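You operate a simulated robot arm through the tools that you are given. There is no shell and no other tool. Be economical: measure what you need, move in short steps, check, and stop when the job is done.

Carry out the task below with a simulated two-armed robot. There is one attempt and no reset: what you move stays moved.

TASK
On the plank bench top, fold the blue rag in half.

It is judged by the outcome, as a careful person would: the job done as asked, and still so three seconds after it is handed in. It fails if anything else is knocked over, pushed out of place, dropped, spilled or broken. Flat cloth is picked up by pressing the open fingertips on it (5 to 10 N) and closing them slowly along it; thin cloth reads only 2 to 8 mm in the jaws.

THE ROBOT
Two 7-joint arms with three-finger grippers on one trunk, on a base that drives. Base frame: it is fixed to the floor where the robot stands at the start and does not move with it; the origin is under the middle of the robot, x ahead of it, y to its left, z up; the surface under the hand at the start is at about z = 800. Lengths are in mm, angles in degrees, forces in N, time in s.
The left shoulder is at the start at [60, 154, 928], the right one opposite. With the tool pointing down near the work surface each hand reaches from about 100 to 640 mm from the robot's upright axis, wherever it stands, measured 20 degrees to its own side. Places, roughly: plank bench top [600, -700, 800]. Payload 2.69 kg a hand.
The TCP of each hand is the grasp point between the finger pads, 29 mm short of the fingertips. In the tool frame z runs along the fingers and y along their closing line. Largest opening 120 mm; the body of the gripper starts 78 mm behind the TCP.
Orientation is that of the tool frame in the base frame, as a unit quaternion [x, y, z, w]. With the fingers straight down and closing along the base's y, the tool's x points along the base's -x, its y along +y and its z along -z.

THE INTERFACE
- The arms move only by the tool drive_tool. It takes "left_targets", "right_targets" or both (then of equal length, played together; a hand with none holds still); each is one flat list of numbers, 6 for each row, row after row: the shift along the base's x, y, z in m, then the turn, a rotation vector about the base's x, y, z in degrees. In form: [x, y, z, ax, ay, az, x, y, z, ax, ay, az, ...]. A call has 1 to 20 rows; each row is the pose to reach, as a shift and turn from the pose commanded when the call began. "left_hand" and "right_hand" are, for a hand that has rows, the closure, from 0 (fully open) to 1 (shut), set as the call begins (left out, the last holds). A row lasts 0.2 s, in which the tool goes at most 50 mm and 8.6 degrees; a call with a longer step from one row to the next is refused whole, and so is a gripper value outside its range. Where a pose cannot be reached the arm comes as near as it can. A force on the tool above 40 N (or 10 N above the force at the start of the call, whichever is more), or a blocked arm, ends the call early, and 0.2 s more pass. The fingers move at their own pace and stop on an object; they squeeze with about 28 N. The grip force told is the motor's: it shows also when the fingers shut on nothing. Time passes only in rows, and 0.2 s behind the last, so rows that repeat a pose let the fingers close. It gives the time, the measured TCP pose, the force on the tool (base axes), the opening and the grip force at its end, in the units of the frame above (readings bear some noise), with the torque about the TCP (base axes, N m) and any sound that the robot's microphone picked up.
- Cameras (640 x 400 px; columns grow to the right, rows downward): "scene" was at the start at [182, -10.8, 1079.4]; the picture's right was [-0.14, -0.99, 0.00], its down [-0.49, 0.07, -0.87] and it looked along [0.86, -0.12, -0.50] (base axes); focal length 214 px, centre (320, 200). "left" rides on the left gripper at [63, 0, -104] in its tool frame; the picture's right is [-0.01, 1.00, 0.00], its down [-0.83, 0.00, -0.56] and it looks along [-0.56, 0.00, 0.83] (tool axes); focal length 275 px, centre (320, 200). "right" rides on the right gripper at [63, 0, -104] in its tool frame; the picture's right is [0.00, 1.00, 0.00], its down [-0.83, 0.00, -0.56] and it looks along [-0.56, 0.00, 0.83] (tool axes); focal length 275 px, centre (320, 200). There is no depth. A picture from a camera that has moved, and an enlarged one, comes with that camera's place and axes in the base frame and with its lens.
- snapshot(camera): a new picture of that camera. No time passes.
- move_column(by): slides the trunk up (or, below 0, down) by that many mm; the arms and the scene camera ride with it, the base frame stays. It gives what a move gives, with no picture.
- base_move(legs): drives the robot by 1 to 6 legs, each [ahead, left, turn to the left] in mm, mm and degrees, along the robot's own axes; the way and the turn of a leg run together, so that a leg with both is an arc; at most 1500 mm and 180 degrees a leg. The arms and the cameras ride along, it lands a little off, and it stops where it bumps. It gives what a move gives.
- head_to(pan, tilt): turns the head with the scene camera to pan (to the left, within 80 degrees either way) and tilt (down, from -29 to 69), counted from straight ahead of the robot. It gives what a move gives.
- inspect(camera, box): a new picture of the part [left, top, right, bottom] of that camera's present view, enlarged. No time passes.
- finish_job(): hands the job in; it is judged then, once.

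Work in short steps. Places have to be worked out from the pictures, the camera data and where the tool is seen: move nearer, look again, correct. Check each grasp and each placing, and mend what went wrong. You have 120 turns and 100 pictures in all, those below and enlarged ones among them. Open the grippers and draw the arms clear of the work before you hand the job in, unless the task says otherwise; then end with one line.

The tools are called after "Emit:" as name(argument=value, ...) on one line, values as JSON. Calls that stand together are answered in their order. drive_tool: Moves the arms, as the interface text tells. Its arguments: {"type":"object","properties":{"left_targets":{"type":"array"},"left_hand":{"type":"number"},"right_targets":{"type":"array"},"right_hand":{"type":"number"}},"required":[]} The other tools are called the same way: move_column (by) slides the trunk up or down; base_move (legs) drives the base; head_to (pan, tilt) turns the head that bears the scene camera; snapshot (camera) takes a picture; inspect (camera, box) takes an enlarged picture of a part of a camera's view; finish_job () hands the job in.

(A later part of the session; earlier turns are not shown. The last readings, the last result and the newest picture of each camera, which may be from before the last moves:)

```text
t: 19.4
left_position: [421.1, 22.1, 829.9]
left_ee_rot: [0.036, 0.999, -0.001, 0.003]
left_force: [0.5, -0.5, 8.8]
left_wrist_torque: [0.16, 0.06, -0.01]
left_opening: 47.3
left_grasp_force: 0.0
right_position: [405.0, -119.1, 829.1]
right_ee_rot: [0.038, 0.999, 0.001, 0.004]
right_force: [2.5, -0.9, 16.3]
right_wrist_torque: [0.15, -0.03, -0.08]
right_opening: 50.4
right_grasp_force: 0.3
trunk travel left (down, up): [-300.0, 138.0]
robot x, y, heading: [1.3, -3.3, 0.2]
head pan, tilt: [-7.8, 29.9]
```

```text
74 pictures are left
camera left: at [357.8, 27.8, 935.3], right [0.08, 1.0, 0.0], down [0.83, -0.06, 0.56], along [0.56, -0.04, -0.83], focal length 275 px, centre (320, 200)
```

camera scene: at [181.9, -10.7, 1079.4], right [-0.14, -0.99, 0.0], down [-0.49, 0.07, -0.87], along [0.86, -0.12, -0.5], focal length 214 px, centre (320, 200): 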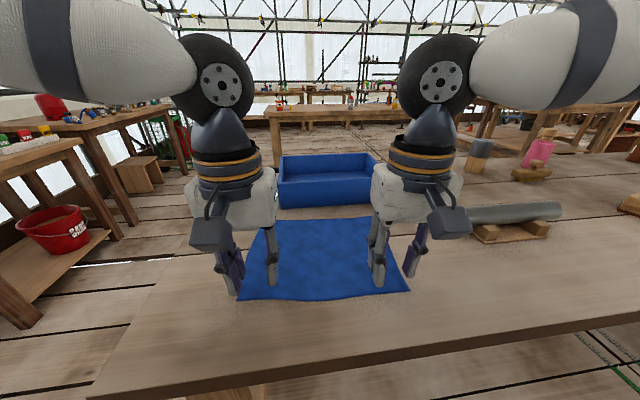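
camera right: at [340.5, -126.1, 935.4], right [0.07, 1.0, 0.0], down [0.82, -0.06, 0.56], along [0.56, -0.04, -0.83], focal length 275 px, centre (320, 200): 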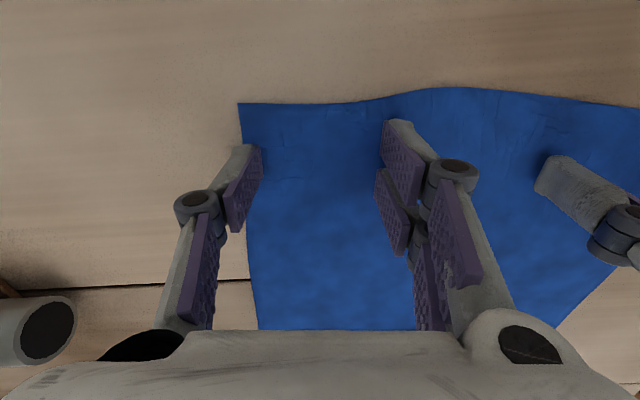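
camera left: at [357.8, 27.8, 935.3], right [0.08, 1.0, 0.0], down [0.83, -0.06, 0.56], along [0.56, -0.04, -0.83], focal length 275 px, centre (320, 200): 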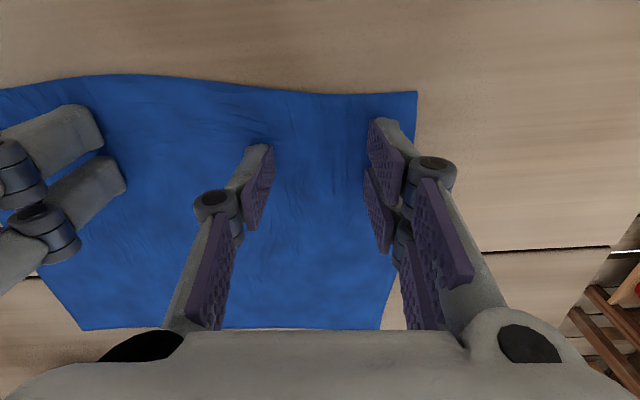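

Left holds a steady 9 N; the right is a bit high at 16 N, so I ease it 0.5 mm and continue.

Emit:
drive_tool(left_targets=[0, 0, 0.0001, 0, 0, 0], right_targets=[0, 0, 0.0007, 0, 0, 0], left_hand=0.63, right_hand=0.62)

Emit:
drive_tool(left_targets=[0, 0, 0.0001, 0, 0, 0], right_targets=[0, 0, 0.0003, 0, 0, 0], left_hand=0.66, right_hand=0.65)

Emit:
drive_tool(left_targets=[0, 0, 0, 0, 0, 0], right_targets=[0, 0, 0, 0, 0, 0], left_hand=0.69, right_hand=0.68)

Emit:
snapshot(camera="left")

Emit:
snapshot(camera="right")

```text
t: 19.8
left_position: [421.1, 22.4, 829.4]
left_ee_rot: [0.037, 0.999, 0.0, 0.002]
left_force: [0.1, -0.8, 11.4]
left_wrist_torque: [0.31, 0.12, 0.02]
left_opening: 44.7
left_grasp_force: 1.0
right_position: [403.1, -120.5, 829.8]
right_ee_rot: [0.038, 0.999, 0.001, 0.004]
right_force: [0.6, -0.7, 13.0]
right_wrist_torque: [0.11, 0.0, -0.05]
right_opening: 45.4
right_grasp_force: 0.0
trunk travel left (down, up): [-300.0, 138.0]
robot x, y, heading: [2.0, -2.7, -0.3]
head pan, tilt: [-7.8, 29.9]
```

```text
t: 20.2
left_position: [422.1, 22.4, 830.8]
left_ee_rot: [0.036, 0.999, 0.0, 0.003]
left_force: [-2.9, -0.8, 11.5]
left_wrist_torque: [0.24, 0.14, -0.04]
left_opening: 41.4
left_grasp_force: 0.4
right_position: [403.6, -120.7, 829.5]
right_ee_rot: [0.038, 0.999, 0.0, 0.005]
right_force: [1.1, 0.5, 12.3]
right_wrist_torque: [-0.07, -0.01, -0.02]
right_opening: 41.8
right_grasp_force: 0.1
trunk travel left (down, up): [-300.0, 138.0]
robot x, y, heading: [-2.8, -0.0, -0.1]
head pan, tilt: [-7.8, 29.9]
```

```text
t: 20.6
left_position: [420.7, 22.7, 829.6]
left_ee_rot: [0.037, 0.999, -0.001, 0.003]
left_force: [-0.6, 0.1, 12.5]
left_wrist_torque: [0.29, 0.08, -0.01]
left_opening: 37.6
left_grasp_force: 0.0
right_position: [403.2, -120.1, 831.0]
right_ee_rot: [0.038, 0.999, 0.001, 0.005]
right_force: [-0.5, 0.2, 12.7]
right_wrist_torque: [0.08, 0.1, 0.0]
right_opening: 38.8
right_grasp_force: 0.4
trunk travel left (down, up): [-300.0, 138.0]
robot x, y, heading: [-4.8, -0.7, 0.0]
head pan, tilt: [-7.8, 29.9]
```

```text
73 pictures are left
camera left: at [358.2, 27.9, 935.5], right [0.08, 1.0, 0.0], down [0.83, -0.06, 0.56], along [0.56, -0.05, -0.83], focal length 275 px, centre (320, 200)
```

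left: 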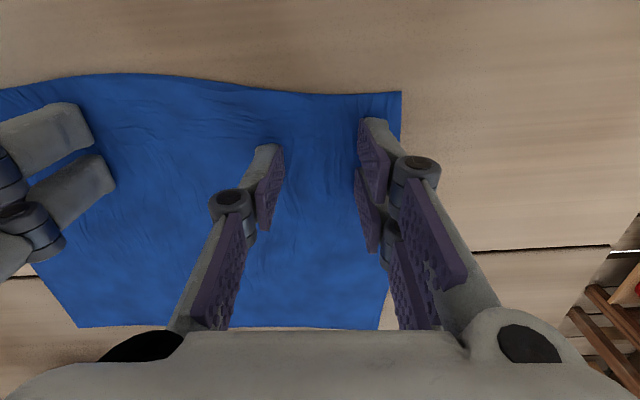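

```text
72 pictures are left
camera right: at [339.7, -117.2, 933.9], right [0.07, 1.0, 0.0], down [0.82, -0.06, 0.56], along [0.56, -0.04, -0.83], focal length 275 px, centre (320, 200)
```

right: 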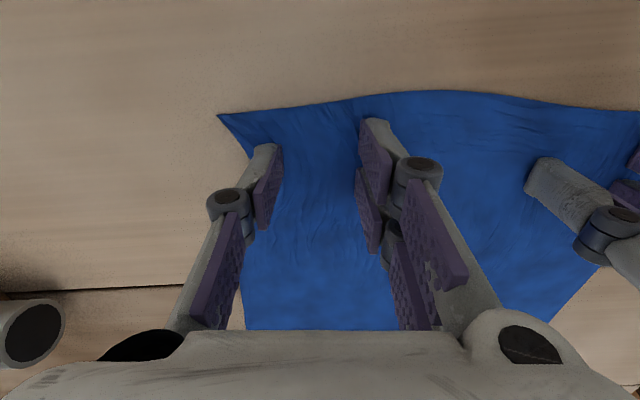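

Wrinkles form between the fingers on both hands. I continue with steady force.

Emit:
drive_tool(left_targets=[0, 0, 0, 0, 0, 0], right_targets=[0, 0, 0, 0, 0, 0], left_hand=0.73, right_hand=0.72)

Emit:
drive_tool(left_targets=[0, 0, -0.0002, 0, 0, 0], right_targets=[0, 0, -0.0002, 0, 0, 0], left_hand=0.76, right_hand=0.76)

Emit:
drive_tool(left_targets=[0, 0, -0.0003, 0, 0, 0], right_targets=[0, 0, -0.0003, 0, 0, 0], left_hand=0.79, right_hand=0.79)

Emit:
snapshot(camera="left")

Emit:
snapshot(camera="right")

```text
t: 21.0
left_position: [422.5, 21.9, 830.2]
left_ee_rot: [0.037, 0.999, 0.0, 0.003]
left_force: [-0.5, 0.6, 12.8]
left_wrist_torque: [0.24, 0.1, 0.01]
left_opening: 31.9
left_grasp_force: 0.1
right_position: [403.3, -120.6, 829.4]
right_ee_rot: [0.037, 0.999, 0.001, 0.005]
right_force: [0.3, -1.0, 10.9]
right_wrist_torque: [0.11, 0.09, -0.02]
right_opening: 33.4
right_grasp_force: 0.0
trunk travel left (down, up): [-300.0, 138.0]
robot x, y, heading: [0.8, 0.1, 0.0]
head pan, tilt: [-7.8, 29.9]
```

```text
t: 21.4
left_position: [422.3, 21.5, 829.7]
left_ee_rot: [0.037, 0.999, -0.001, 0.003]
left_force: [2.3, -0.2, 12.0]
left_wrist_torque: [0.19, 0.1, -0.07]
left_opening: 28.3
left_grasp_force: 0.0
right_position: [403.7, -121.3, 831.4]
right_ee_rot: [0.038, 0.999, 0.002, 0.005]
right_force: [-3.5, 0.4, 18.2]
right_wrist_torque: [0.15, 0.3, 0.03]
right_opening: 28.5
right_grasp_force: 0.1
trunk travel left (down, up): [-300.0, 138.0]
robot x, y, heading: [-3.0, 1.1, -0.1]
head pan, tilt: [-7.8, 29.9]
```

```text
t: 21.8
left_position: [421.0, 22.0, 830.4]
left_ee_rot: [0.036, 0.999, -0.001, 0.004]
left_force: [-1.8, 0.4, 16.9]
left_wrist_torque: [0.34, 0.18, 0.01]
left_opening: 24.5
left_grasp_force: 0.1
right_position: [404.0, -121.8, 830.9]
right_ee_rot: [0.037, 0.999, 0.002, 0.005]
right_force: [0.1, 0.4, 19.0]
right_wrist_torque: [0.1, 0.2, -0.01]
right_opening: 25.1
right_grasp_force: 0.0
trunk travel left (down, up): [-300.0, 138.0]
robot x, y, heading: [-2.0, -1.8, -0.1]
head pan, tilt: [-7.8, 29.9]
```

```text
71 pictures are left
camera left: at [358.0, 27.9, 935.3], right [0.08, 1.0, 0.0], down [0.83, -0.06, 0.56], along [0.56, -0.05, -0.83], focal length 275 px, centre (320, 200)
```

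left: 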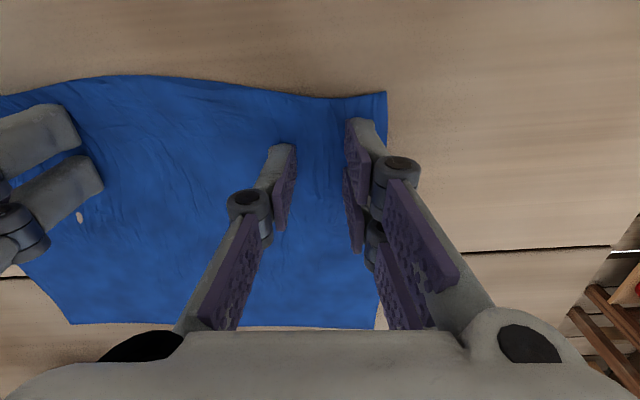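

```text
70 pictures are left
camera right: at [339.8, -117.0, 933.7], right [0.07, 1.0, 0.0], down [0.82, -0.06, 0.56], along [0.56, -0.04, -0.83], focal length 275 px, centre (320, 200)
```

right: 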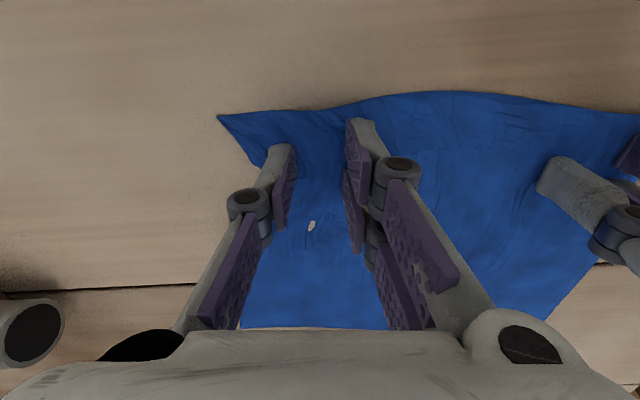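

Forces rose to 17–19 N and a small patch of bench shows through the right side of the cloth, so I ease up to under 10 N and look before closing more.

Emit:
drive_tool(left_targets=[0, 0, 0.0007, 0, 0, 0], right_targets=[0, 0, 0.001, 0, 0, 0], left_hand=0.82, right_hand=0.82)

Emit:
inspect(camera="right", box=[220, 90, 420, 270])

Emit:
inspect(camera="left", box=[220, 90, 420, 270])

```text
t: 22.2
left_position: [421.8, 23.1, 829.8]
left_ee_rot: [0.037, 0.999, -0.001, 0.003]
left_force: [0.3, 0.8, 6.6]
left_wrist_torque: [0.14, 0.05, 0.01]
left_opening: 20.8
left_grasp_force: 0.1
right_position: [403.8, -121.5, 829.0]
right_ee_rot: [0.038, 0.999, 0.0, 0.004]
right_force: [-1.5, -0.1, 14.7]
right_wrist_torque: [0.07, 0.19, 0.0]
right_opening: 21.2
right_grasp_force: 0.0
trunk travel left (down, up): [-300.0, 138.0]
robot x, y, heading: [1.1, -0.4, 0.3]
head pan, tilt: [-7.8, 29.9]
```

```text
2.22 times, centred on (320, 180) of right
camera zoom: at [340.1, -117.2, 933.7], right [0.07, 1.0, 0.0], down [0.82, -0.06, 0.56], along [0.56, -0.04, -0.83], focal length 612 px, centre (320, 244)
```

zoom: 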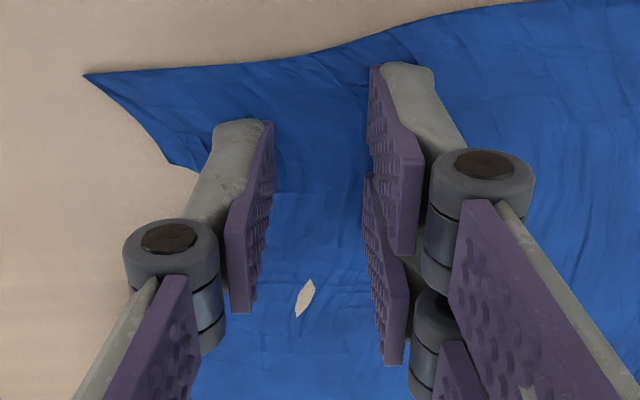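

```text
2.22 times, centred on (320, 180) of left
camera zoom: at [358.3, 27.9, 935.3], right [0.08, 1.0, 0.0], down [0.83, -0.06, 0.56], along [0.56, -0.05, -0.83], focal length 612 px, centre (320, 244)
```

zoom: 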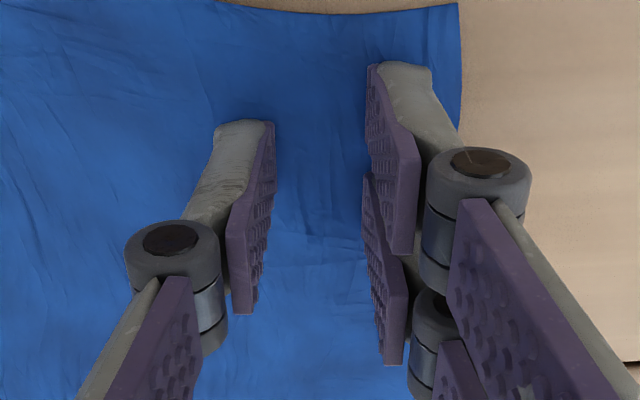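

The patch looks like the bench surface clipping through a pressed fold. I continue closing gently.

Emit:
drive_tool(left_targets=[0, 0, -0.0001, 0, 0, 0], right_targets=[0, 0, 0.0004, 0, 0, 0], left_hand=0.85, right_hand=0.85)

Emit:
drive_tool(left_targets=[0, 0, -0.0003, 0, 0, 0], right_targets=[0, 0, 0, 0, 0, 0], left_hand=0.88, right_hand=0.88)

Emit:
snapshot(camera="left")

Emit:
snapshot(camera="right")

```text
t: 22.6
left_position: [420.9, 22.5, 830.2]
left_ee_rot: [0.037, 0.999, -0.001, 0.002]
left_force: [-0.8, -0.8, 5.2]
left_wrist_torque: [0.06, 0.04, 0.0]
left_opening: 16.5
left_grasp_force: 0.0
right_position: [404.1, -121.1, 829.2]
right_ee_rot: [0.037, 0.999, -0.001, 0.003]
right_force: [-2.1, 0.9, 8.5]
right_wrist_torque: [0.07, 0.09, -0.02]
right_opening: 18.1
right_grasp_force: 0.4
trunk travel left (down, up): [-300.0, 138.0]
robot x, y, heading: [2.8, 3.0, -0.3]
head pan, tilt: [-7.8, 29.9]
```

```text
t: 23.0
left_position: [421.4, 22.3, 828.6]
left_ee_rot: [0.037, 0.999, -0.001, 0.002]
left_force: [-1.2, -1.1, 4.3]
left_wrist_torque: [0.01, 0.0, 0.01]
left_opening: 12.9
left_grasp_force: 0.0
right_position: [403.8, -121.4, 829.5]
right_ee_rot: [0.037, 0.999, 0.001, 0.003]
right_force: [-0.4, -0.2, 2.8]
right_wrist_torque: [-0.02, 0.07, -0.01]
right_opening: 13.7
right_grasp_force: 0.1
trunk travel left (down, up): [-300.0, 138.0]
robot x, y, heading: [1.3, -1.8, -0.1]
head pan, tilt: [-7.8, 29.9]
```

```text
67 pictures are left
camera left: at [358.8, 27.9, 934.8], right [0.08, 1.0, 0.0], down [0.83, -0.06, 0.56], along [0.56, -0.05, -0.83], focal length 275 px, centre (320, 200)
```

left: 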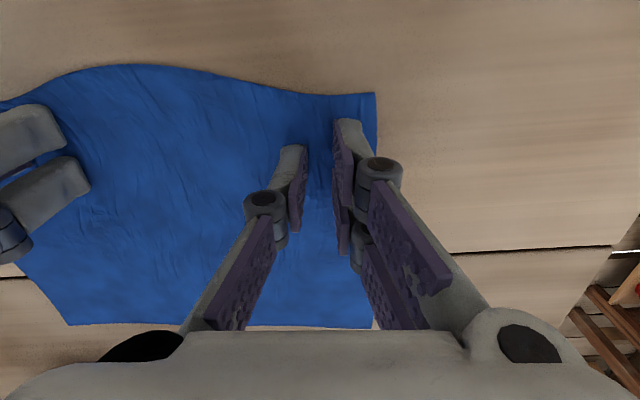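

```text
66 pictures are left
camera right: at [340.8, -118.0, 933.5], right [0.07, 1.0, 0.0], down [0.83, -0.06, 0.56], along [0.56, -0.04, -0.83], focal length 275 px, centre (320, 200)
```

right: 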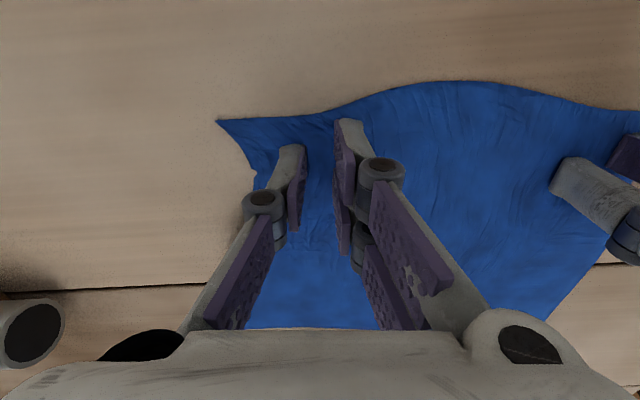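

I add a little pressure as the gap narrows and finish closing in fine steps.

Emit:
drive_tool(left_targets=[0, 0, -0.0006, 0, 0, 0], right_targets=[0, 0, -0.0008, 0, 0, 0], left_hand=0.91, right_hand=0.91)

Emit:
drive_tool(left_targets=[0, 0, -0.0005, 0, 0, 0], right_targets=[0, 0, -0.0005, 0, 0, 0], left_hand=0.94, right_hand=0.94)

Emit:
drive_tool(left_targets=[0, 0, -0.0004, 0, 0, 0], right_targets=[0, 0, -0.0004, 0, 0, 0], left_hand=0.97, right_hand=0.97)

Emit:
drive_tool(left_targets=[0, 0, -0.0003, 0, 0, 0, 0, 0, -0.0003, 0, 0, 0], right_targets=[0, 0, -0.0003, 0, 0, 0, 0, 0, -0.0003, 0, 0, 0], left_hand=1.0, right_hand=1.0)

Emit:
inspect(camera="right", box=[220, 90, 420, 270])

Emit:
inspect(camera="left", box=[220, 90, 420, 270])

```text
t: 23.4
left_position: [422.5, 21.4, 830.0]
left_ee_rot: [0.037, 0.999, -0.001, 0.003]
left_force: [-0.3, 0.2, 6.5]
left_wrist_torque: [0.08, 0.05, 0.0]
left_opening: 8.8
left_grasp_force: 0.1
right_position: [405.6, -120.3, 829.3]
right_ee_rot: [0.038, 0.999, 0.001, 0.003]
right_force: [1.2, 0.8, 2.1]
right_wrist_torque: [0.0, -0.02, -0.03]
right_opening: 10.4
right_grasp_force: 0.2
trunk travel left (down, up): [-300.0, 138.0]
robot x, y, heading: [1.4, 1.5, 0.1]
head pan, tilt: [-7.8, 29.9]
```

```text
t: 23.8
left_position: [421.3, 20.7, 829.3]
left_ee_rot: [0.037, 0.999, -0.001, 0.002]
left_force: [-0.1, 0.2, 7.2]
left_wrist_torque: [0.08, 0.03, -0.01]
left_opening: 4.7
left_grasp_force: 0.1
right_position: [404.5, -119.8, 829.1]
right_ee_rot: [0.038, 0.999, 0.001, 0.003]
right_force: [0.7, 0.4, 1.4]
right_wrist_torque: [0.01, 0.0, -0.02]
right_opening: 6.9
right_grasp_force: 0.0
trunk travel left (down, up): [-300.0, 138.0]
robot x, y, heading: [-2.1, 2.0, -0.1]
head pan, tilt: [-7.8, 29.9]
```

```text
t: 24.2
left_position: [422.3, 21.5, 827.9]
left_ee_rot: [0.037, 0.999, -0.001, 0.003]
left_force: [0.7, 1.1, 13.8]
left_wrist_torque: [0.05, 0.1, 0.03]
left_opening: 3.9
left_grasp_force: 0.0
right_position: [403.9, -120.4, 828.7]
right_ee_rot: [0.038, 0.999, 0.002, 0.005]
right_force: [0.2, -0.2, -0.5]
right_wrist_torque: [0.0, 0.02, 0.01]
right_opening: 3.3
right_grasp_force: 0.0
trunk travel left (down, up): [-300.0, 138.0]
robot x, y, heading: [0.7, 0.9, 0.2]
head pan, tilt: [-7.8, 29.9]
```

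```text
t: 24.8
left_position: [422.8, 23.1, 827.3]
left_ee_rot: [0.037, 0.999, -0.001, 0.004]
left_force: [1.0, 2.0, 13.9]
left_wrist_torque: [0.05, 0.08, -0.02]
left_opening: 0.0
left_grasp_force: 27.9
right_position: [405.2, -120.9, 828.8]
right_ee_rot: [0.037, 0.999, 0.001, 0.005]
right_force: [0.4, -1.0, -0.3]
right_wrist_torque: [0.04, -0.02, -0.03]
right_opening: 0.0
right_grasp_force: 28.5
trunk travel left (down, up): [-300.0, 138.0]
robot x, y, heading: [0.1, -2.0, 0.1]
head pan, tilt: [-7.8, 29.9]
```

```text
2.22 times, centred on (320, 180) of right
camera zoom: at [340.6, -116.8, 932.0], right [0.07, 1.0, 0.0], down [0.82, -0.06, 0.56], along [0.56, -0.04, -0.83], focal length 612 px, centre (320, 244)
```

zoom: 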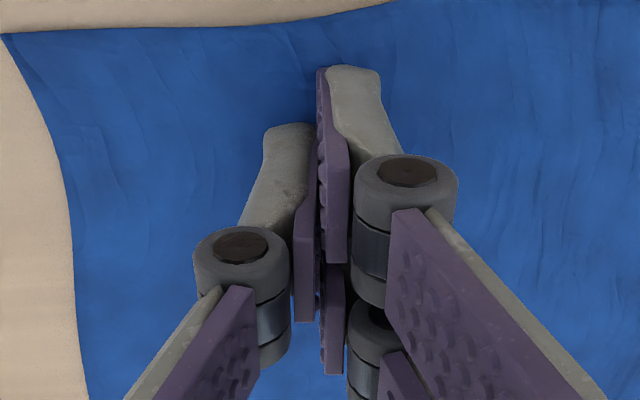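

```text
2.22 times, centred on (320, 180) of left
camera zoom: at [358.6, 28.0, 932.9], right [0.08, 1.0, 0.0], down [0.83, -0.06, 0.56], along [0.56, -0.05, -0.83], focal length 612 px, centre (320, 244)
```

zoom: 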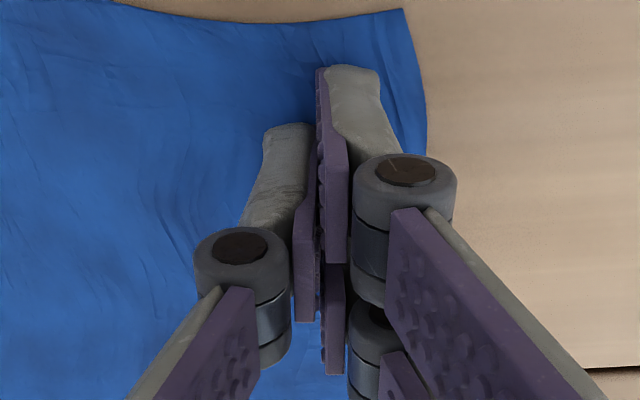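

Both read 0 mm, but the left still shows cloth bunched at its tips. I lift both hands 25 mm while shut to see whether anything is caught.

Emit:
drive_tool(left_targets=[0, 0, 0.005, 0, 0, 0, 0, 0, 0.012, 0, 0, 0, 0, 0, 0.025, 0, 0, 0], right_targets=[0, 0, 0.005, 0, 0, 0, 0, 0, 0.012, 0, 0, 0, 0, 0, 0.025, 0, 0, 0])

Emit:
snapshot(camera="scene")

Emit:
snapshot(camera="left")

```text
t: 25.6
left_position: [421.0, 22.0, 851.9]
left_ee_rot: [0.037, 0.999, -0.001, 0.003]
left_force: [-0.5, 0.0, 0.2]
left_wrist_torque: [0.0, 0.02, -0.02]
left_opening: 0.1
left_grasp_force: 28.2
right_position: [404.2, -120.4, 853.6]
right_ee_rot: [0.038, 0.999, 0.001, 0.004]
right_force: [1.2, -0.1, -0.1]
right_wrist_torque: [-0.01, -0.01, -0.01]
right_opening: 0.1
right_grasp_force: 27.6
trunk travel left (down, up): [-300.0, 138.0]
robot x, y, heading: [-4.0, 4.5, -0.1]
head pan, tilt: [-7.8, 29.9]
```

```text
63 pictures are left
camera scene: at [182.0, -10.8, 1079.4], right [-0.14, -0.99, 0.0], down [-0.49, 0.07, -0.87], along [0.86, -0.12, -0.5], focal length 214 px, centre (320, 200)
```

scene: 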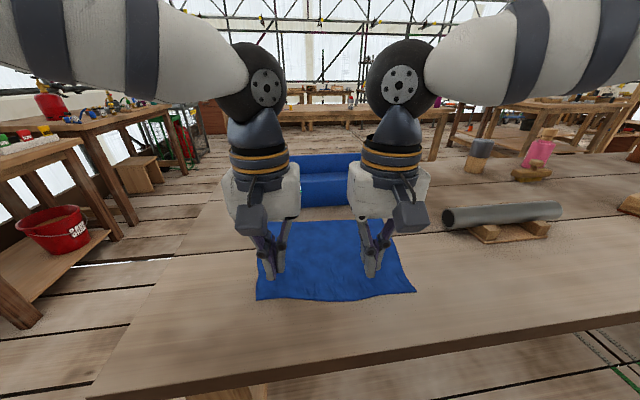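

```text
62 pictures are left
camera left: at [358.5, 27.8, 956.7], right [0.08, 1.0, 0.0], down [0.83, -0.06, 0.56], along [0.56, -0.04, -0.83], focal length 275 px, centre (320, 200)
```

left: 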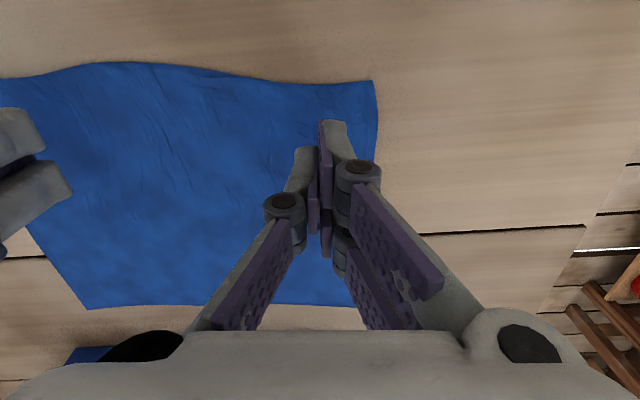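

Nothing was caught: at a narrow span the cloth compresses instead of buckling. I move the right hand clear and try the left alone with a much wider opening (90 mm).

Emit:
drive_tool(left_targets=[0, -0.009, 0, 0, 0, 0, 0, -0.018, 0, 0, 0, 0, 0, -0.025, 0, 0, 0, 0, 0, -0.025, 0, 0, 0, 0], right_targets=[0, -0.02, 0.03, 0, 0, 0, 0, -0.05, 0.06, 0, 0, 0, 0, -0.08, 0.06, 0, 0, 0, 0, -0.08, 0.06, 0, 0, 0], left_hand=0.25)

Emit:
snapshot(camera="left")

```text
t: 26.6
left_position: [421.9, -2.8, 850.5]
left_ee_rot: [0.037, 0.999, -0.002, 0.002]
left_force: [0.3, -0.4, 0.2]
left_wrist_torque: [0.03, 0.02, 0.0]
left_opening: 90.3
left_grasp_force: 0.0
right_position: [405.9, -198.7, 914.0]
right_ee_rot: [0.037, 0.999, 0.001, 0.003]
right_force: [-0.6, 0.2, 0.1]
right_wrist_torque: [-0.01, -0.02, -0.03]
right_opening: 0.0
right_grasp_force: 27.8
trunk travel left (down, up): [-300.0, 138.0]
robot x, y, heading: [-2.8, -1.2, -0.3]
head pan, tilt: [-7.8, 29.9]
```

```text
61 pictures are left
camera left: at [358.9, 3.3, 956.9], right [0.08, 1.0, 0.0], down [0.83, -0.06, 0.56], along [0.56, -0.04, -0.83], focal length 275 px, centre (320, 200)
```

left: 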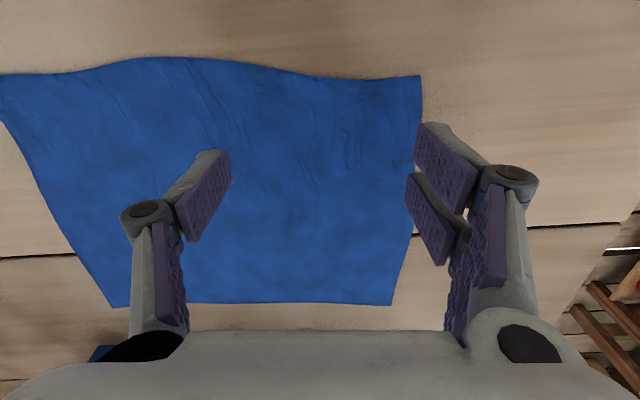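

I shift 10 mm further inward so the outer finger lands on cloth and descend, watching force.

Emit:
drive_tool(left_targets=[0, -0.01, -0.01, 0, 0, 0, 0, -0.012, -0.018, 0, 0, 0, 0, -0.012, -0.022, 0, 0, 0, 0, -0.012, -0.0245, 0, 0, 0])

```text
t: 27.6
left_position: [422.0, -14.9, 826.9]
left_ee_rot: [0.036, 0.999, -0.001, 0.004]
left_force: [0.5, -0.3, 0.1]
left_wrist_torque: [-0.04, 0.0, 0.02]
left_opening: 90.0
left_grasp_force: 0.0
right_position: [404.7, -198.7, 912.8]
right_ee_rot: [0.038, 0.999, 0.001, 0.004]
right_force: [0.3, 0.5, 0.8]
right_wrist_torque: [-0.02, -0.04, 0.01]
right_opening: 0.2
right_grasp_force: 28.2
trunk travel left (down, up): [-300.0, 138.0]
robot x, y, heading: [-2.8, -3.6, 0.0]
head pan, tilt: [-7.8, 29.9]
```

No contact yet; I go lower in small steps.

Emit:
drive_tool(left_targets=[0, 0, -0.0015, 0, 0, 0, 0, 0, -0.003, 0, 0, 0])

Emit:
drive_tool(left_targets=[0, 0, -0.001, 0, 0, 0, 0, 0, -0.002, 0, 0, 0])

```text
t: 28.2
left_position: [421.7, -13.4, 824.7]
left_ee_rot: [0.037, 0.999, -0.001, 0.002]
left_force: [-0.1, -0.1, 0.1]
left_wrist_torque: [0.02, 0.01, 0.0]
left_opening: 90.1
left_grasp_force: 0.0
right_position: [405.0, -199.5, 912.1]
right_ee_rot: [0.037, 0.999, 0.001, 0.004]
right_force: [0.6, -0.2, 0.8]
right_wrist_torque: [0.01, 0.0, -0.02]
right_opening: 0.1
right_grasp_force: 28.4
trunk travel left (down, up): [-300.0, 138.0]
robot x, y, heading: [4.2, 0.1, 0.2]
head pan, tilt: [-7.8, 29.9]
```

```text
t: 28.8
left_position: [421.9, -15.4, 822.7]
left_ee_rot: [0.037, 0.999, -0.001, 0.002]
left_force: [-1.1, -0.7, 4.3]
left_wrist_torque: [0.21, 0.03, 0.05]
left_opening: 90.9
left_grasp_force: 0.8
right_position: [404.1, -198.6, 912.7]
right_ee_rot: [0.037, 0.999, 0.001, 0.004]
right_force: [1.0, 0.5, -0.4]
right_wrist_torque: [0.03, -0.01, 0.01]
right_opening: 0.1
right_grasp_force: 27.8
trunk travel left (down, up): [-300.0, 138.0]
robot x, y, heading: [-0.4, -0.9, 0.0]
head pan, tilt: [-7.8, 29.9]
```

Contact at about 823 (4 N). I close in small steps, raising about 0.5 mm per step to follow the finger arc at near-constant force.

Emit:
drive_tool(left_targets=[0, 0, 0.0003, 0, 0, 0], left_hand=0.29)

Emit:
drive_tool(left_targets=[0, 0, 0.0006, 0, 0, 0], left_hand=0.33)

Emit:
drive_tool(left_targets=[0, 0, 0.0006, 0, 0, 0], left_hand=0.37)

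Emit:
drive_tool(left_targets=[0, 0, 0.0006, 0, 0, 0], left_hand=0.41)

Emit:
snapshot(camera="left")

```text
t: 29.2
left_position: [422.4, -16.6, 824.4]
left_ee_rot: [0.037, 0.999, -0.001, 0.004]
left_force: [-0.3, 2.6, 24.8]
left_wrist_torque: [0.45, 0.02, -0.01]
left_opening: 81.6
left_grasp_force: 12.8
right_position: [405.2, -198.7, 913.2]
right_ee_rot: [0.037, 0.999, 0.002, 0.005]
right_force: [-0.3, 0.3, 0.5]
right_wrist_torque: [0.03, 0.02, -0.01]
right_opening: 0.1
right_grasp_force: 28.1
trunk travel left (down, up): [-300.0, 138.0]
robot x, y, heading: [-3.4, -2.4, 0.0]
head pan, tilt: [-7.8, 29.9]
```

```text
t: 29.6
left_position: [421.9, -15.2, 824.7]
left_ee_rot: [0.037, 0.999, -0.002, 0.003]
left_force: [1.9, -2.3, 16.8]
left_wrist_torque: [0.18, -0.07, -0.04]
left_opening: 79.8
left_grasp_force: 0.1
right_position: [404.5, -200.0, 913.7]
right_ee_rot: [0.038, 0.999, 0.001, 0.004]
right_force: [-0.5, 0.1, 0.3]
right_wrist_torque: [0.0, -0.03, -0.01]
right_opening: 0.0
right_grasp_force: 28.1
trunk travel left (down, up): [-300.0, 138.0]
robot x, y, heading: [-0.1, 1.2, -0.1]
head pan, tilt: [-7.8, 29.9]
```

```text
t: 30.0
left_position: [421.1, -14.1, 823.7]
left_ee_rot: [0.036, 0.999, 0.0, 0.001]
left_force: [-0.2, -1.0, 6.9]
left_wrist_torque: [0.09, -0.05, 0.02]
left_opening: 79.2
left_grasp_force: 0.0
right_position: [404.5, -199.9, 912.9]
right_ee_rot: [0.037, 0.999, 0.001, 0.005]
right_force: [-0.3, 0.6, 0.1]
right_wrist_torque: [-0.04, 0.0, 0.01]
right_opening: 0.0
right_grasp_force: 27.7
trunk travel left (down, up): [-300.0, 138.0]
robot x, y, heading: [0.9, 3.3, -0.1]
head pan, tilt: [-7.8, 29.9]
```

```text
t: 30.4
left_position: [421.7, -15.4, 824.4]
left_ee_rot: [0.037, 0.999, 0.0, 0.002]
left_force: [-1.4, 1.2, 13.1]
left_wrist_torque: [0.09, 0.0, 0.0]
left_opening: 74.1
left_grasp_force: 6.2
right_position: [405.0, -198.9, 913.1]
right_ee_rot: [0.037, 0.999, 0.001, 0.003]
right_force: [-1.2, 0.1, -0.5]
right_wrist_torque: [0.0, 0.03, -0.01]
right_opening: 0.1
right_grasp_force: 27.9
trunk travel left (down, up): [-300.0, 138.0]
robot x, y, heading: [0.3, -4.7, 0.1]
head pan, tilt: [-7.8, 29.9]
```

```text
60 pictures are left
camera left: at [358.8, -9.2, 929.9], right [0.08, 1.0, 0.0], down [0.83, -0.06, 0.56], along [0.56, -0.04, -0.83], focal length 275 px, centre (320, 200)
```

left: 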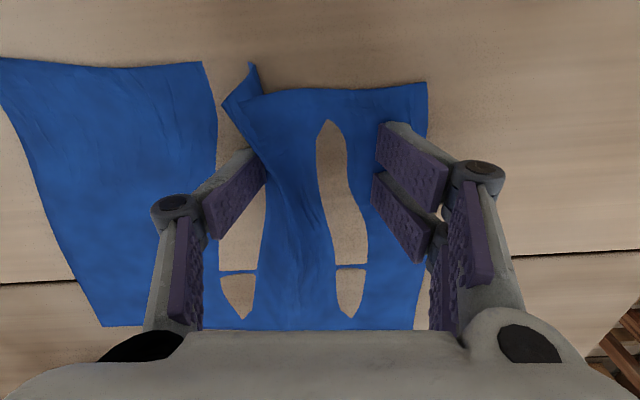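

The cloth has finally buckled into a tall ridge between the fingers; bench shows where the troughs clip. I ease up a millimetre and look closely before continuing.

Emit:
drive_tool(left_targets=[0, 0, 0.0007, 0, 0, 0, 0, 0, 0.0007, 0, 0, 0])

Emit:
inspect(camera="left", box=[140, 40, 460, 340])

Emit:
snapshot(camera="scene")

```text
t: 31.0
left_position: [422.4, -15.0, 825.3]
left_ee_rot: [0.036, 0.999, -0.001, 0.002]
left_force: [-1.0, 0.3, 13.4]
left_wrist_torque: [0.08, -0.01, 0.02]
left_opening: 72.9
left_grasp_force: 6.5
right_position: [404.0, -199.6, 913.0]
right_ee_rot: [0.037, 0.999, 0.0, 0.004]
right_force: [0.2, 0.0, -0.4]
right_wrist_torque: [0.0, 0.04, 0.02]
right_opening: 0.0
right_grasp_force: 28.1
trunk travel left (down, up): [-300.0, 138.0]
robot x, y, heading: [-1.3, -0.4, -0.1]
head pan, tilt: [-7.8, 29.9]
```

```text
1.33 times, centred on (300, 190) of left
camera zoom: at [359.2, -9.2, 930.6], right [0.08, 1.0, 0.0], down [0.83, -0.06, 0.56], along [0.56, -0.04, -0.83], focal length 367 px, centre (347, 213)
```

zoom: 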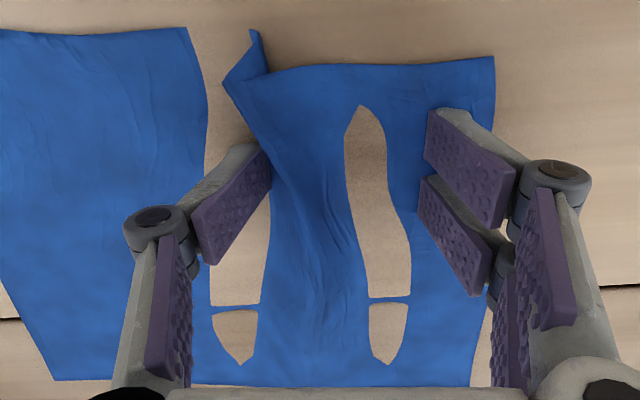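

```text
58 pictures are left
camera scene: at [181.5, -10.9, 1079.4], right [-0.14, -0.99, 0.0], down [-0.49, 0.07, -0.87], along [0.86, -0.12, -0.5], focal length 214 px, centre (320, 200)
```

scene: 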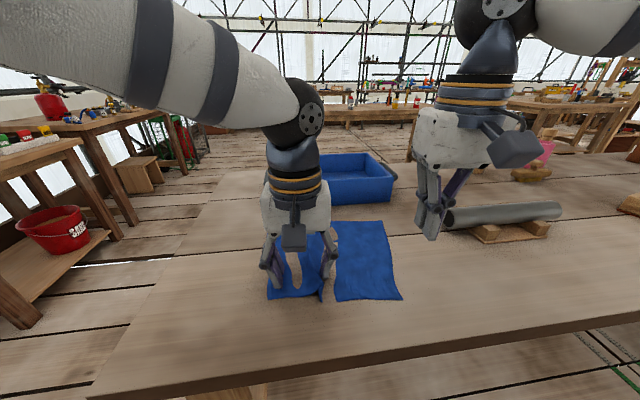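

The troughs dip just under the bench surface (cloth is visible through the plank seam), while a genuine ridge stands by the inner finger. I raise a bit more to relieve it and keep closing on the ridge.

Emit:
drive_tool(left_targets=[0, 0, 0.001, 0, 0, 0], left_hand=0.46)

Emit:
drive_tool(left_targets=[0, 0, 0.0008, 0, 0, 0], left_hand=0.51)

Emit:
drive_tool(left_targets=[0, 0, 0.0006, 0, 0, 0], left_hand=0.56)

Emit:
snapshot(camera="left")

```text
t: 31.4
left_position: [422.8, -15.1, 826.0]
left_ee_rot: [0.037, 0.999, -0.001, 0.003]
left_force: [-0.6, -0.3, 6.4]
left_wrist_torque: [0.05, -0.04, -0.02]
left_opening: 66.3
left_grasp_force: 0.0
right_position: [405.0, -199.9, 913.0]
right_ee_rot: [0.037, 0.999, 0.0, 0.005]
right_force: [0.3, -0.9, 0.3]
right_wrist_torque: [0.02, -0.05, 0.02]
right_opening: 0.1
right_grasp_force: 28.6
trunk travel left (down, up): [-300.0, 138.0]
robot x, y, heading: [-0.9, 0.6, -0.3]
head pan, tilt: [-7.8, 29.9]
```

```text
t: 31.8
left_position: [421.9, -15.8, 827.0]
left_ee_rot: [0.036, 0.999, -0.001, 0.003]
left_force: [0.5, -0.3, 9.7]
left_wrist_torque: [0.07, -0.03, 0.04]
left_opening: 60.1
left_grasp_force: 0.1
right_position: [404.4, -198.2, 913.4]
right_ee_rot: [0.037, 0.999, 0.001, 0.005]
right_force: [-0.1, -0.4, 0.1]
right_wrist_torque: [0.03, -0.01, 0.02]
right_opening: 0.0
right_grasp_force: 27.9
trunk travel left (down, up): [-300.0, 138.0]
robot x, y, heading: [-2.4, 0.8, 0.1]
head pan, tilt: [-7.8, 29.9]
```

```text
t: 32.2
left_position: [422.2, -15.2, 827.2]
left_ee_rot: [0.037, 0.999, -0.002, 0.003]
left_force: [0.4, -0.6, 9.7]
left_wrist_torque: [0.07, 0.02, 0.01]
left_opening: 53.7
left_grasp_force: 0.0
right_position: [404.9, -199.7, 913.1]
right_ee_rot: [0.037, 0.999, 0.001, 0.004]
right_force: [-0.2, 0.2, 0.3]
right_wrist_torque: [-0.01, 0.0, 0.01]
right_opening: 0.2
right_grasp_force: 27.5
trunk travel left (down, up): [-300.0, 138.0]
robot x, y, heading: [-0.9, 1.0, -0.2]
head pan, tilt: [-7.8, 29.9]
```

```text
57 pictures are left
camera left: at [358.4, -9.7, 933.2], right [0.08, 1.0, 0.0], down [0.83, -0.06, 0.56], along [0.56, -0.05, -0.83], focal length 275 px, centre (320, 200)
```

left: 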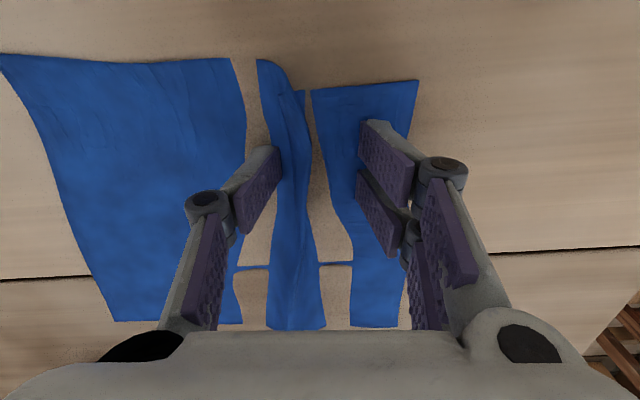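

A full standing ridge now lies between the fingers. I continue closing on it at about 8–10 N.

Emit:
drive_tool(left_targets=[0, 0, 0.0005, 0, 0, 0], left_hand=0.61)

Emit:
drive_tool(left_targets=[0, 0, 0.0003, 0, 0, 0], left_hand=0.66)

Emit:
drive_tool(left_targets=[0, 0, 0.0002, 0, 0, 0], left_hand=0.71)

Emit:
drive_tool(left_targets=[0, 0, 0, 0, 0, 0], left_hand=0.76)

Emit:
snapshot(camera="left")

```text
t: 32.6
left_position: [421.8, -16.1, 828.1]
left_ee_rot: [0.036, 0.999, -0.001, 0.002]
left_force: [-0.1, 0.2, 14.4]
left_wrist_torque: [0.01, -0.03, -0.01]
left_opening: 47.1
left_grasp_force: 5.1
right_position: [403.8, -199.3, 913.6]
right_ee_rot: [0.038, 0.999, 0.0, 0.003]
right_force: [-0.8, -0.5, -0.1]
right_wrist_torque: [0.0, 0.01, -0.02]
right_opening: 0.1
right_grasp_force: 27.7
trunk travel left (down, up): [-300.0, 138.0]
robot x, y, heading: [-0.2, -0.2, -0.2]
head pan, tilt: [-7.8, 29.9]
```

```text
t: 33.0
left_position: [419.5, -14.9, 829.2]
left_ee_rot: [0.037, 0.999, -0.001, 0.002]
left_force: [-0.2, -0.4, 16.4]
left_wrist_torque: [-0.05, -0.07, -0.03]
left_opening: 40.9
left_grasp_force: 6.0
right_position: [405.6, -200.2, 913.9]
right_ee_rot: [0.037, 0.999, 0.002, 0.005]
right_force: [-0.4, -0.1, -0.5]
right_wrist_torque: [0.02, 0.0, -0.01]
right_opening: 0.1
right_grasp_force: 28.0
trunk travel left (down, up): [-300.0, 138.0]
robot x, y, heading: [1.7, -3.7, 0.1]
head pan, tilt: [-7.8, 29.9]
```

```text
t: 33.4
left_position: [420.8, -15.6, 829.8]
left_ee_rot: [0.037, 0.999, -0.001, 0.003]
left_force: [-0.8, -2.2, 16.3]
left_wrist_torque: [-0.12, -0.02, 0.01]
left_opening: 35.4
left_grasp_force: 0.1
right_position: [404.4, -198.8, 912.8]
right_ee_rot: [0.038, 0.999, 0.002, 0.004]
right_force: [-1.2, 0.0, -0.4]
right_wrist_torque: [-0.01, -0.02, -0.02]
right_opening: 0.0
right_grasp_force: 28.3
trunk travel left (down, up): [-300.0, 138.0]
robot x, y, heading: [3.4, -0.4, 0.1]
head pan, tilt: [-7.8, 29.9]
```

```text
t: 33.8
left_position: [420.1, -15.8, 829.5]
left_ee_rot: [0.037, 0.999, -0.001, 0.003]
left_force: [1.1, -1.1, 22.1]
left_wrist_torque: [-0.01, 0.1, 0.01]
left_opening: 29.0
left_grasp_force: 0.1
right_position: [404.0, -199.3, 913.4]
right_ee_rot: [0.037, 0.999, 0.0, 0.004]
right_force: [-0.4, 0.1, -0.2]
right_wrist_torque: [0.0, 0.0, -0.01]
right_opening: 0.0
right_grasp_force: 27.8
trunk travel left (down, up): [-300.0, 138.0]
robot x, y, heading: [-0.2, -1.9, -0.1]
head pan, tilt: [-7.8, 29.9]
```

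```text
56 pictures are left
camera left: at [357.6, -9.0, 935.0], right [0.08, 1.0, 0.0], down [0.82, -0.06, 0.56], along [0.56, -0.05, -0.83], focal length 275 px, centre (320, 200)
```

left: 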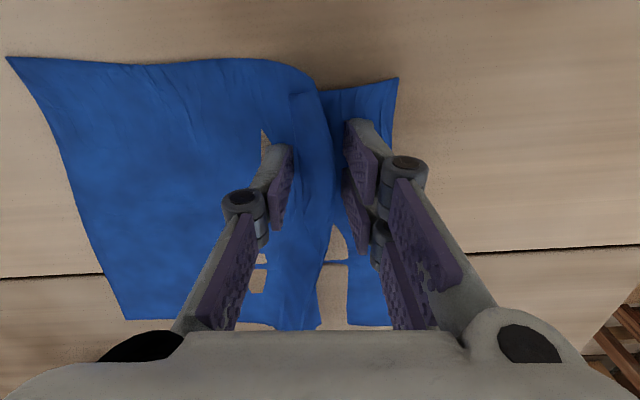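

The ridge is clearly inside the jaws now. I ease the press 1 mm and close the rest of the way.

Emit:
drive_tool(left_targets=[0, 0, 0.001, 0, 0, 0], left_hand=0.82)

Emit:
drive_tool(left_targets=[0, 0, 0, 0, 0, 0], left_hand=0.88)

Emit:
drive_tool(left_targets=[0, 0, -0.0003, 0, 0, 0], left_hand=0.94)

Emit:
drive_tool(left_targets=[0, 0, 0, 0, 0, 0, 0, 0, 0, 0, 0, 0], left_hand=1.0)

Emit:
snapshot(camera="left")

```text
t: 34.2
left_position: [420.4, -14.5, 829.9]
left_ee_rot: [0.037, 0.999, -0.001, 0.002]
left_force: [-0.4, -0.6, 17.5]
left_wrist_torque: [0.19, 0.13, 0.04]
left_opening: 22.3
left_grasp_force: 8.3
right_position: [403.9, -200.0, 914.7]
right_ee_rot: [0.038, 0.999, 0.002, 0.004]
right_force: [0.3, 0.5, -0.2]
right_wrist_torque: [0.0, -0.01, 0.0]
right_opening: 0.0
right_grasp_force: 28.1
trunk travel left (down, up): [-300.0, 138.0]
robot x, y, heading: [3.8, -0.2, -0.1]
head pan, tilt: [-7.8, 29.9]
```

```text
t: 34.6
left_position: [422.2, -15.5, 829.8]
left_ee_rot: [0.036, 0.999, -0.001, 0.003]
left_force: [-1.1, -1.3, 16.4]
left_wrist_torque: [-0.08, 0.23, 0.0]
left_opening: 18.4
left_grasp_force: 27.8
right_position: [403.9, -198.8, 912.7]
right_ee_rot: [0.037, 0.999, 0.001, 0.005]
right_force: [-0.5, 0.4, -0.6]
right_wrist_torque: [-0.01, 0.0, 0.01]
right_opening: 0.1
right_grasp_force: 28.3
trunk travel left (down, up): [-300.0, 138.0]
robot x, y, heading: [-2.8, 0.9, -0.1]
head pan, tilt: [-7.8, 29.9]
```

```text
t: 35.0
left_position: [421.5, -15.8, 831.0]
left_ee_rot: [0.036, 0.999, -0.001, 0.004]
left_force: [-1.1, 0.9, 19.3]
left_wrist_torque: [-0.05, 0.31, 0.01]
left_opening: 18.4
left_grasp_force: 28.0
right_position: [403.8, -199.3, 913.2]
right_ee_rot: [0.038, 0.999, 0.001, 0.005]
right_force: [0.7, 0.2, 0.6]
right_wrist_torque: [-0.02, 0.04, -0.02]
right_opening: 0.1
right_grasp_force: 28.5
trunk travel left (down, up): [-300.0, 138.0]
robot x, y, heading: [0.2, -2.5, 0.2]
head pan, tilt: [-7.8, 29.9]
```

```text
t: 35.6
left_position: [421.0, -14.4, 830.4]
left_ee_rot: [0.037, 0.999, -0.001, 0.003]
left_force: [0.1, -0.1, 22.2]
left_wrist_torque: [-0.07, 0.29, -0.07]
left_opening: 18.3
left_grasp_force: 28.1
right_position: [404.4, -198.7, 912.3]
right_ee_rot: [0.037, 0.999, 0.0, 0.004]
right_force: [-0.1, -0.1, 0.4]
right_wrist_torque: [-0.03, -0.02, -0.01]
right_opening: 0.0
right_grasp_force: 28.3
trunk travel left (down, up): [-300.0, 138.0]
robot x, y, heading: [-1.0, -1.1, 0.2]
head pan, tilt: [-7.8, 29.9]
```

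```text
55 pictures are left
camera left: at [357.8, -9.1, 935.3], right [0.08, 1.0, 0.0], down [0.83, -0.06, 0.56], along [0.56, -0.05, -0.83], focal length 275 px, centre (320, 200)
```

left: 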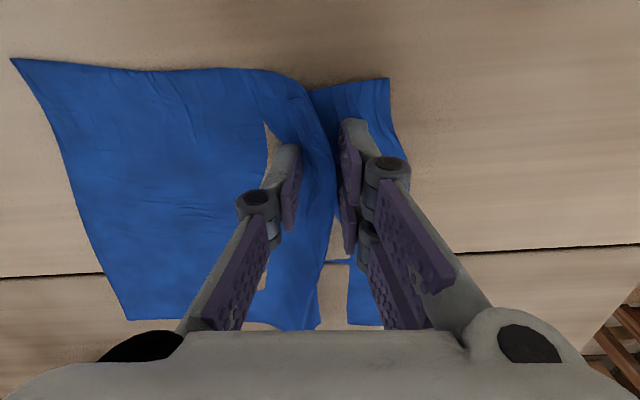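

The left hand has a solid grip (18 mm bundle, 28 N), but it's gathered and not at a corner. I'll lift the cloth clear so it hangs, then regrasp its corners in the air; first a straight lift.

Emit:
drive_tool(left_targets=[0, 0, 0.01, 0, 0, 0, 0, 0, 0.03, 0, 0, 0, 0, 0, 0.06, 0, 0, 0, 0, 0, 0.09, 0, 0, 0, 0, 0, 0.12, 0, 0, 0, 0, 0, 0.12, 0, 0, 0])

Emit:
snapshot(camera="scene")

Emit:
snapshot(camera="right")

```text
t: 37.0
left_position: [421.4, -15.8, 949.6]
left_ee_rot: [0.036, 0.999, 0.0, 0.002]
left_force: [0.2, -0.7, 0.6]
left_wrist_torque: [-0.03, 0.03, -0.04]
left_opening: 2.6
left_grasp_force: 26.1
right_position: [405.4, -198.9, 912.7]
right_ee_rot: [0.038, 0.999, 0.001, 0.004]
right_force: [0.4, -0.2, -0.3]
right_wrist_torque: [-0.03, 0.01, 0.01]
right_opening: 0.2
right_grasp_force: 27.9
trunk travel left (down, up): [-300.0, 138.0]
robot x, y, heading: [-1.2, 4.5, 0.0]
head pan, tilt: [-7.8, 29.9]
```

```text
54 pictures are left
camera scene: at [182.1, -10.8, 1079.4], right [-0.14, -0.99, 0.0], down [-0.49, 0.07, -0.87], along [0.86, -0.12, -0.5], focal length 214 px, centre (320, 200)
```

scene: 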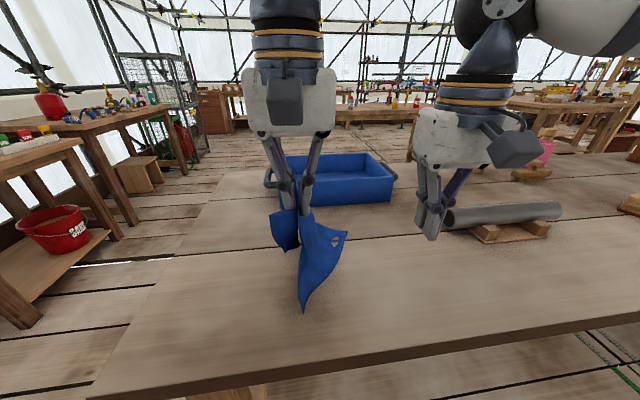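

```text
53 pictures are left
camera right: at [341.5, -195.5, 1017.0], right [0.07, 1.0, 0.0], down [0.82, -0.06, 0.56], along [0.56, -0.04, -0.83], focal length 275 px, centre (320, 200)
```

right: 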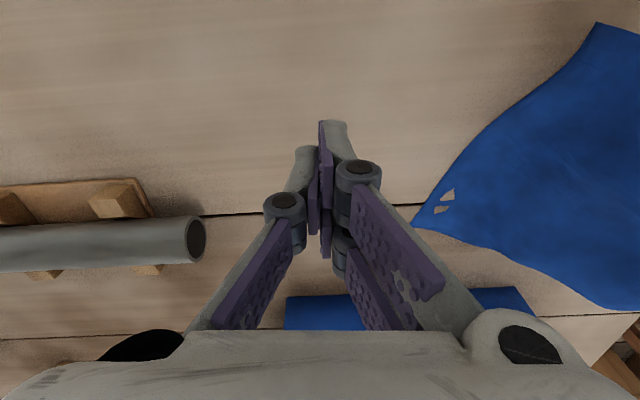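

The grip holds (2.6 mm) and most of the cloth is up; its right edge still rests on the bench. I lift further so it hangs freely and look.

Emit:
drive_tool(left_targets=[0, 0.01, 0.04, 0, 0, 0, 0, 0.02, 0.08, 0, 0, 0, 0, 0.03, 0.12, 0, 0, 0, 0, 0.04, 0.15, 0, 0, 0, 0, 0.04, 0.15, 0, 0, 0, 0, 0.04, 0.15, 0, 0, 0])

Emit:
snapshot(camera="scene")

Emit:
snapshot(camera="right")

```text
t: 38.4
left_position: [424.0, 13.4, 1052.3]
left_ee_rot: [0.036, 0.999, -0.001, 0.003]
left_force: [-1.2, 1.3, -1.4]
left_wrist_torque: [0.1, 0.01, -0.01]
left_opening: 3.8
left_grasp_force: 29.2
left hand out of reach, approached as far as the arm can: row 3, 4, 5, 6
right_position: [405.1, -198.7, 913.4]
right_ee_rot: [0.037, 0.999, 0.0, 0.005]
right_force: [-0.4, -0.1, 1.1]
right_wrist_torque: [0.01, -0.01, -0.01]
right_opening: 0.0
right_grasp_force: 28.1
trunk travel left (down, up): [-300.0, 138.0]
robot x, y, heading: [-0.4, -1.7, -0.1]
head pan, tilt: [-7.8, 29.9]
```

```text
52 pictures are left
camera scene: at [182.1, -10.8, 1079.4], right [-0.14, -0.99, 0.0], down [-0.49, 0.07, -0.87], along [0.86, -0.12, -0.5], focal length 214 px, centre (320, 200)
```

scene: 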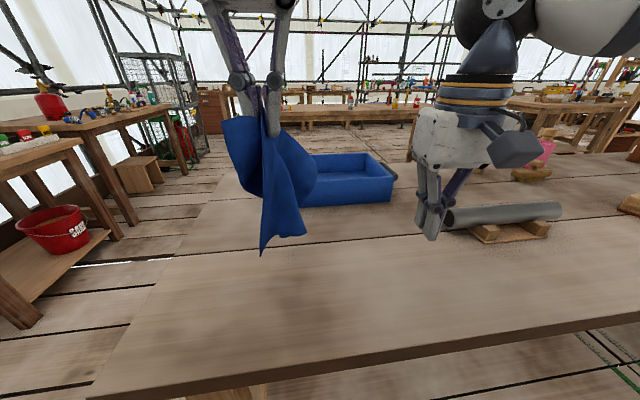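

```text
51 pictures are left
camera right: at [341.4, -195.4, 1017.0], right [0.07, 1.0, 0.0], down [0.82, -0.06, 0.56], along [0.56, -0.04, -0.83], focal length 275 px, centre (320, 200)
```

right: 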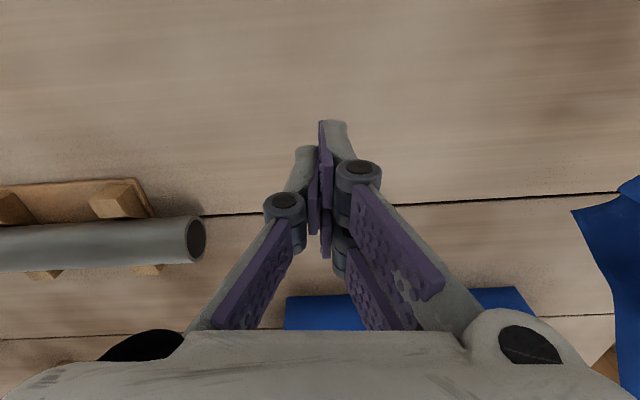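

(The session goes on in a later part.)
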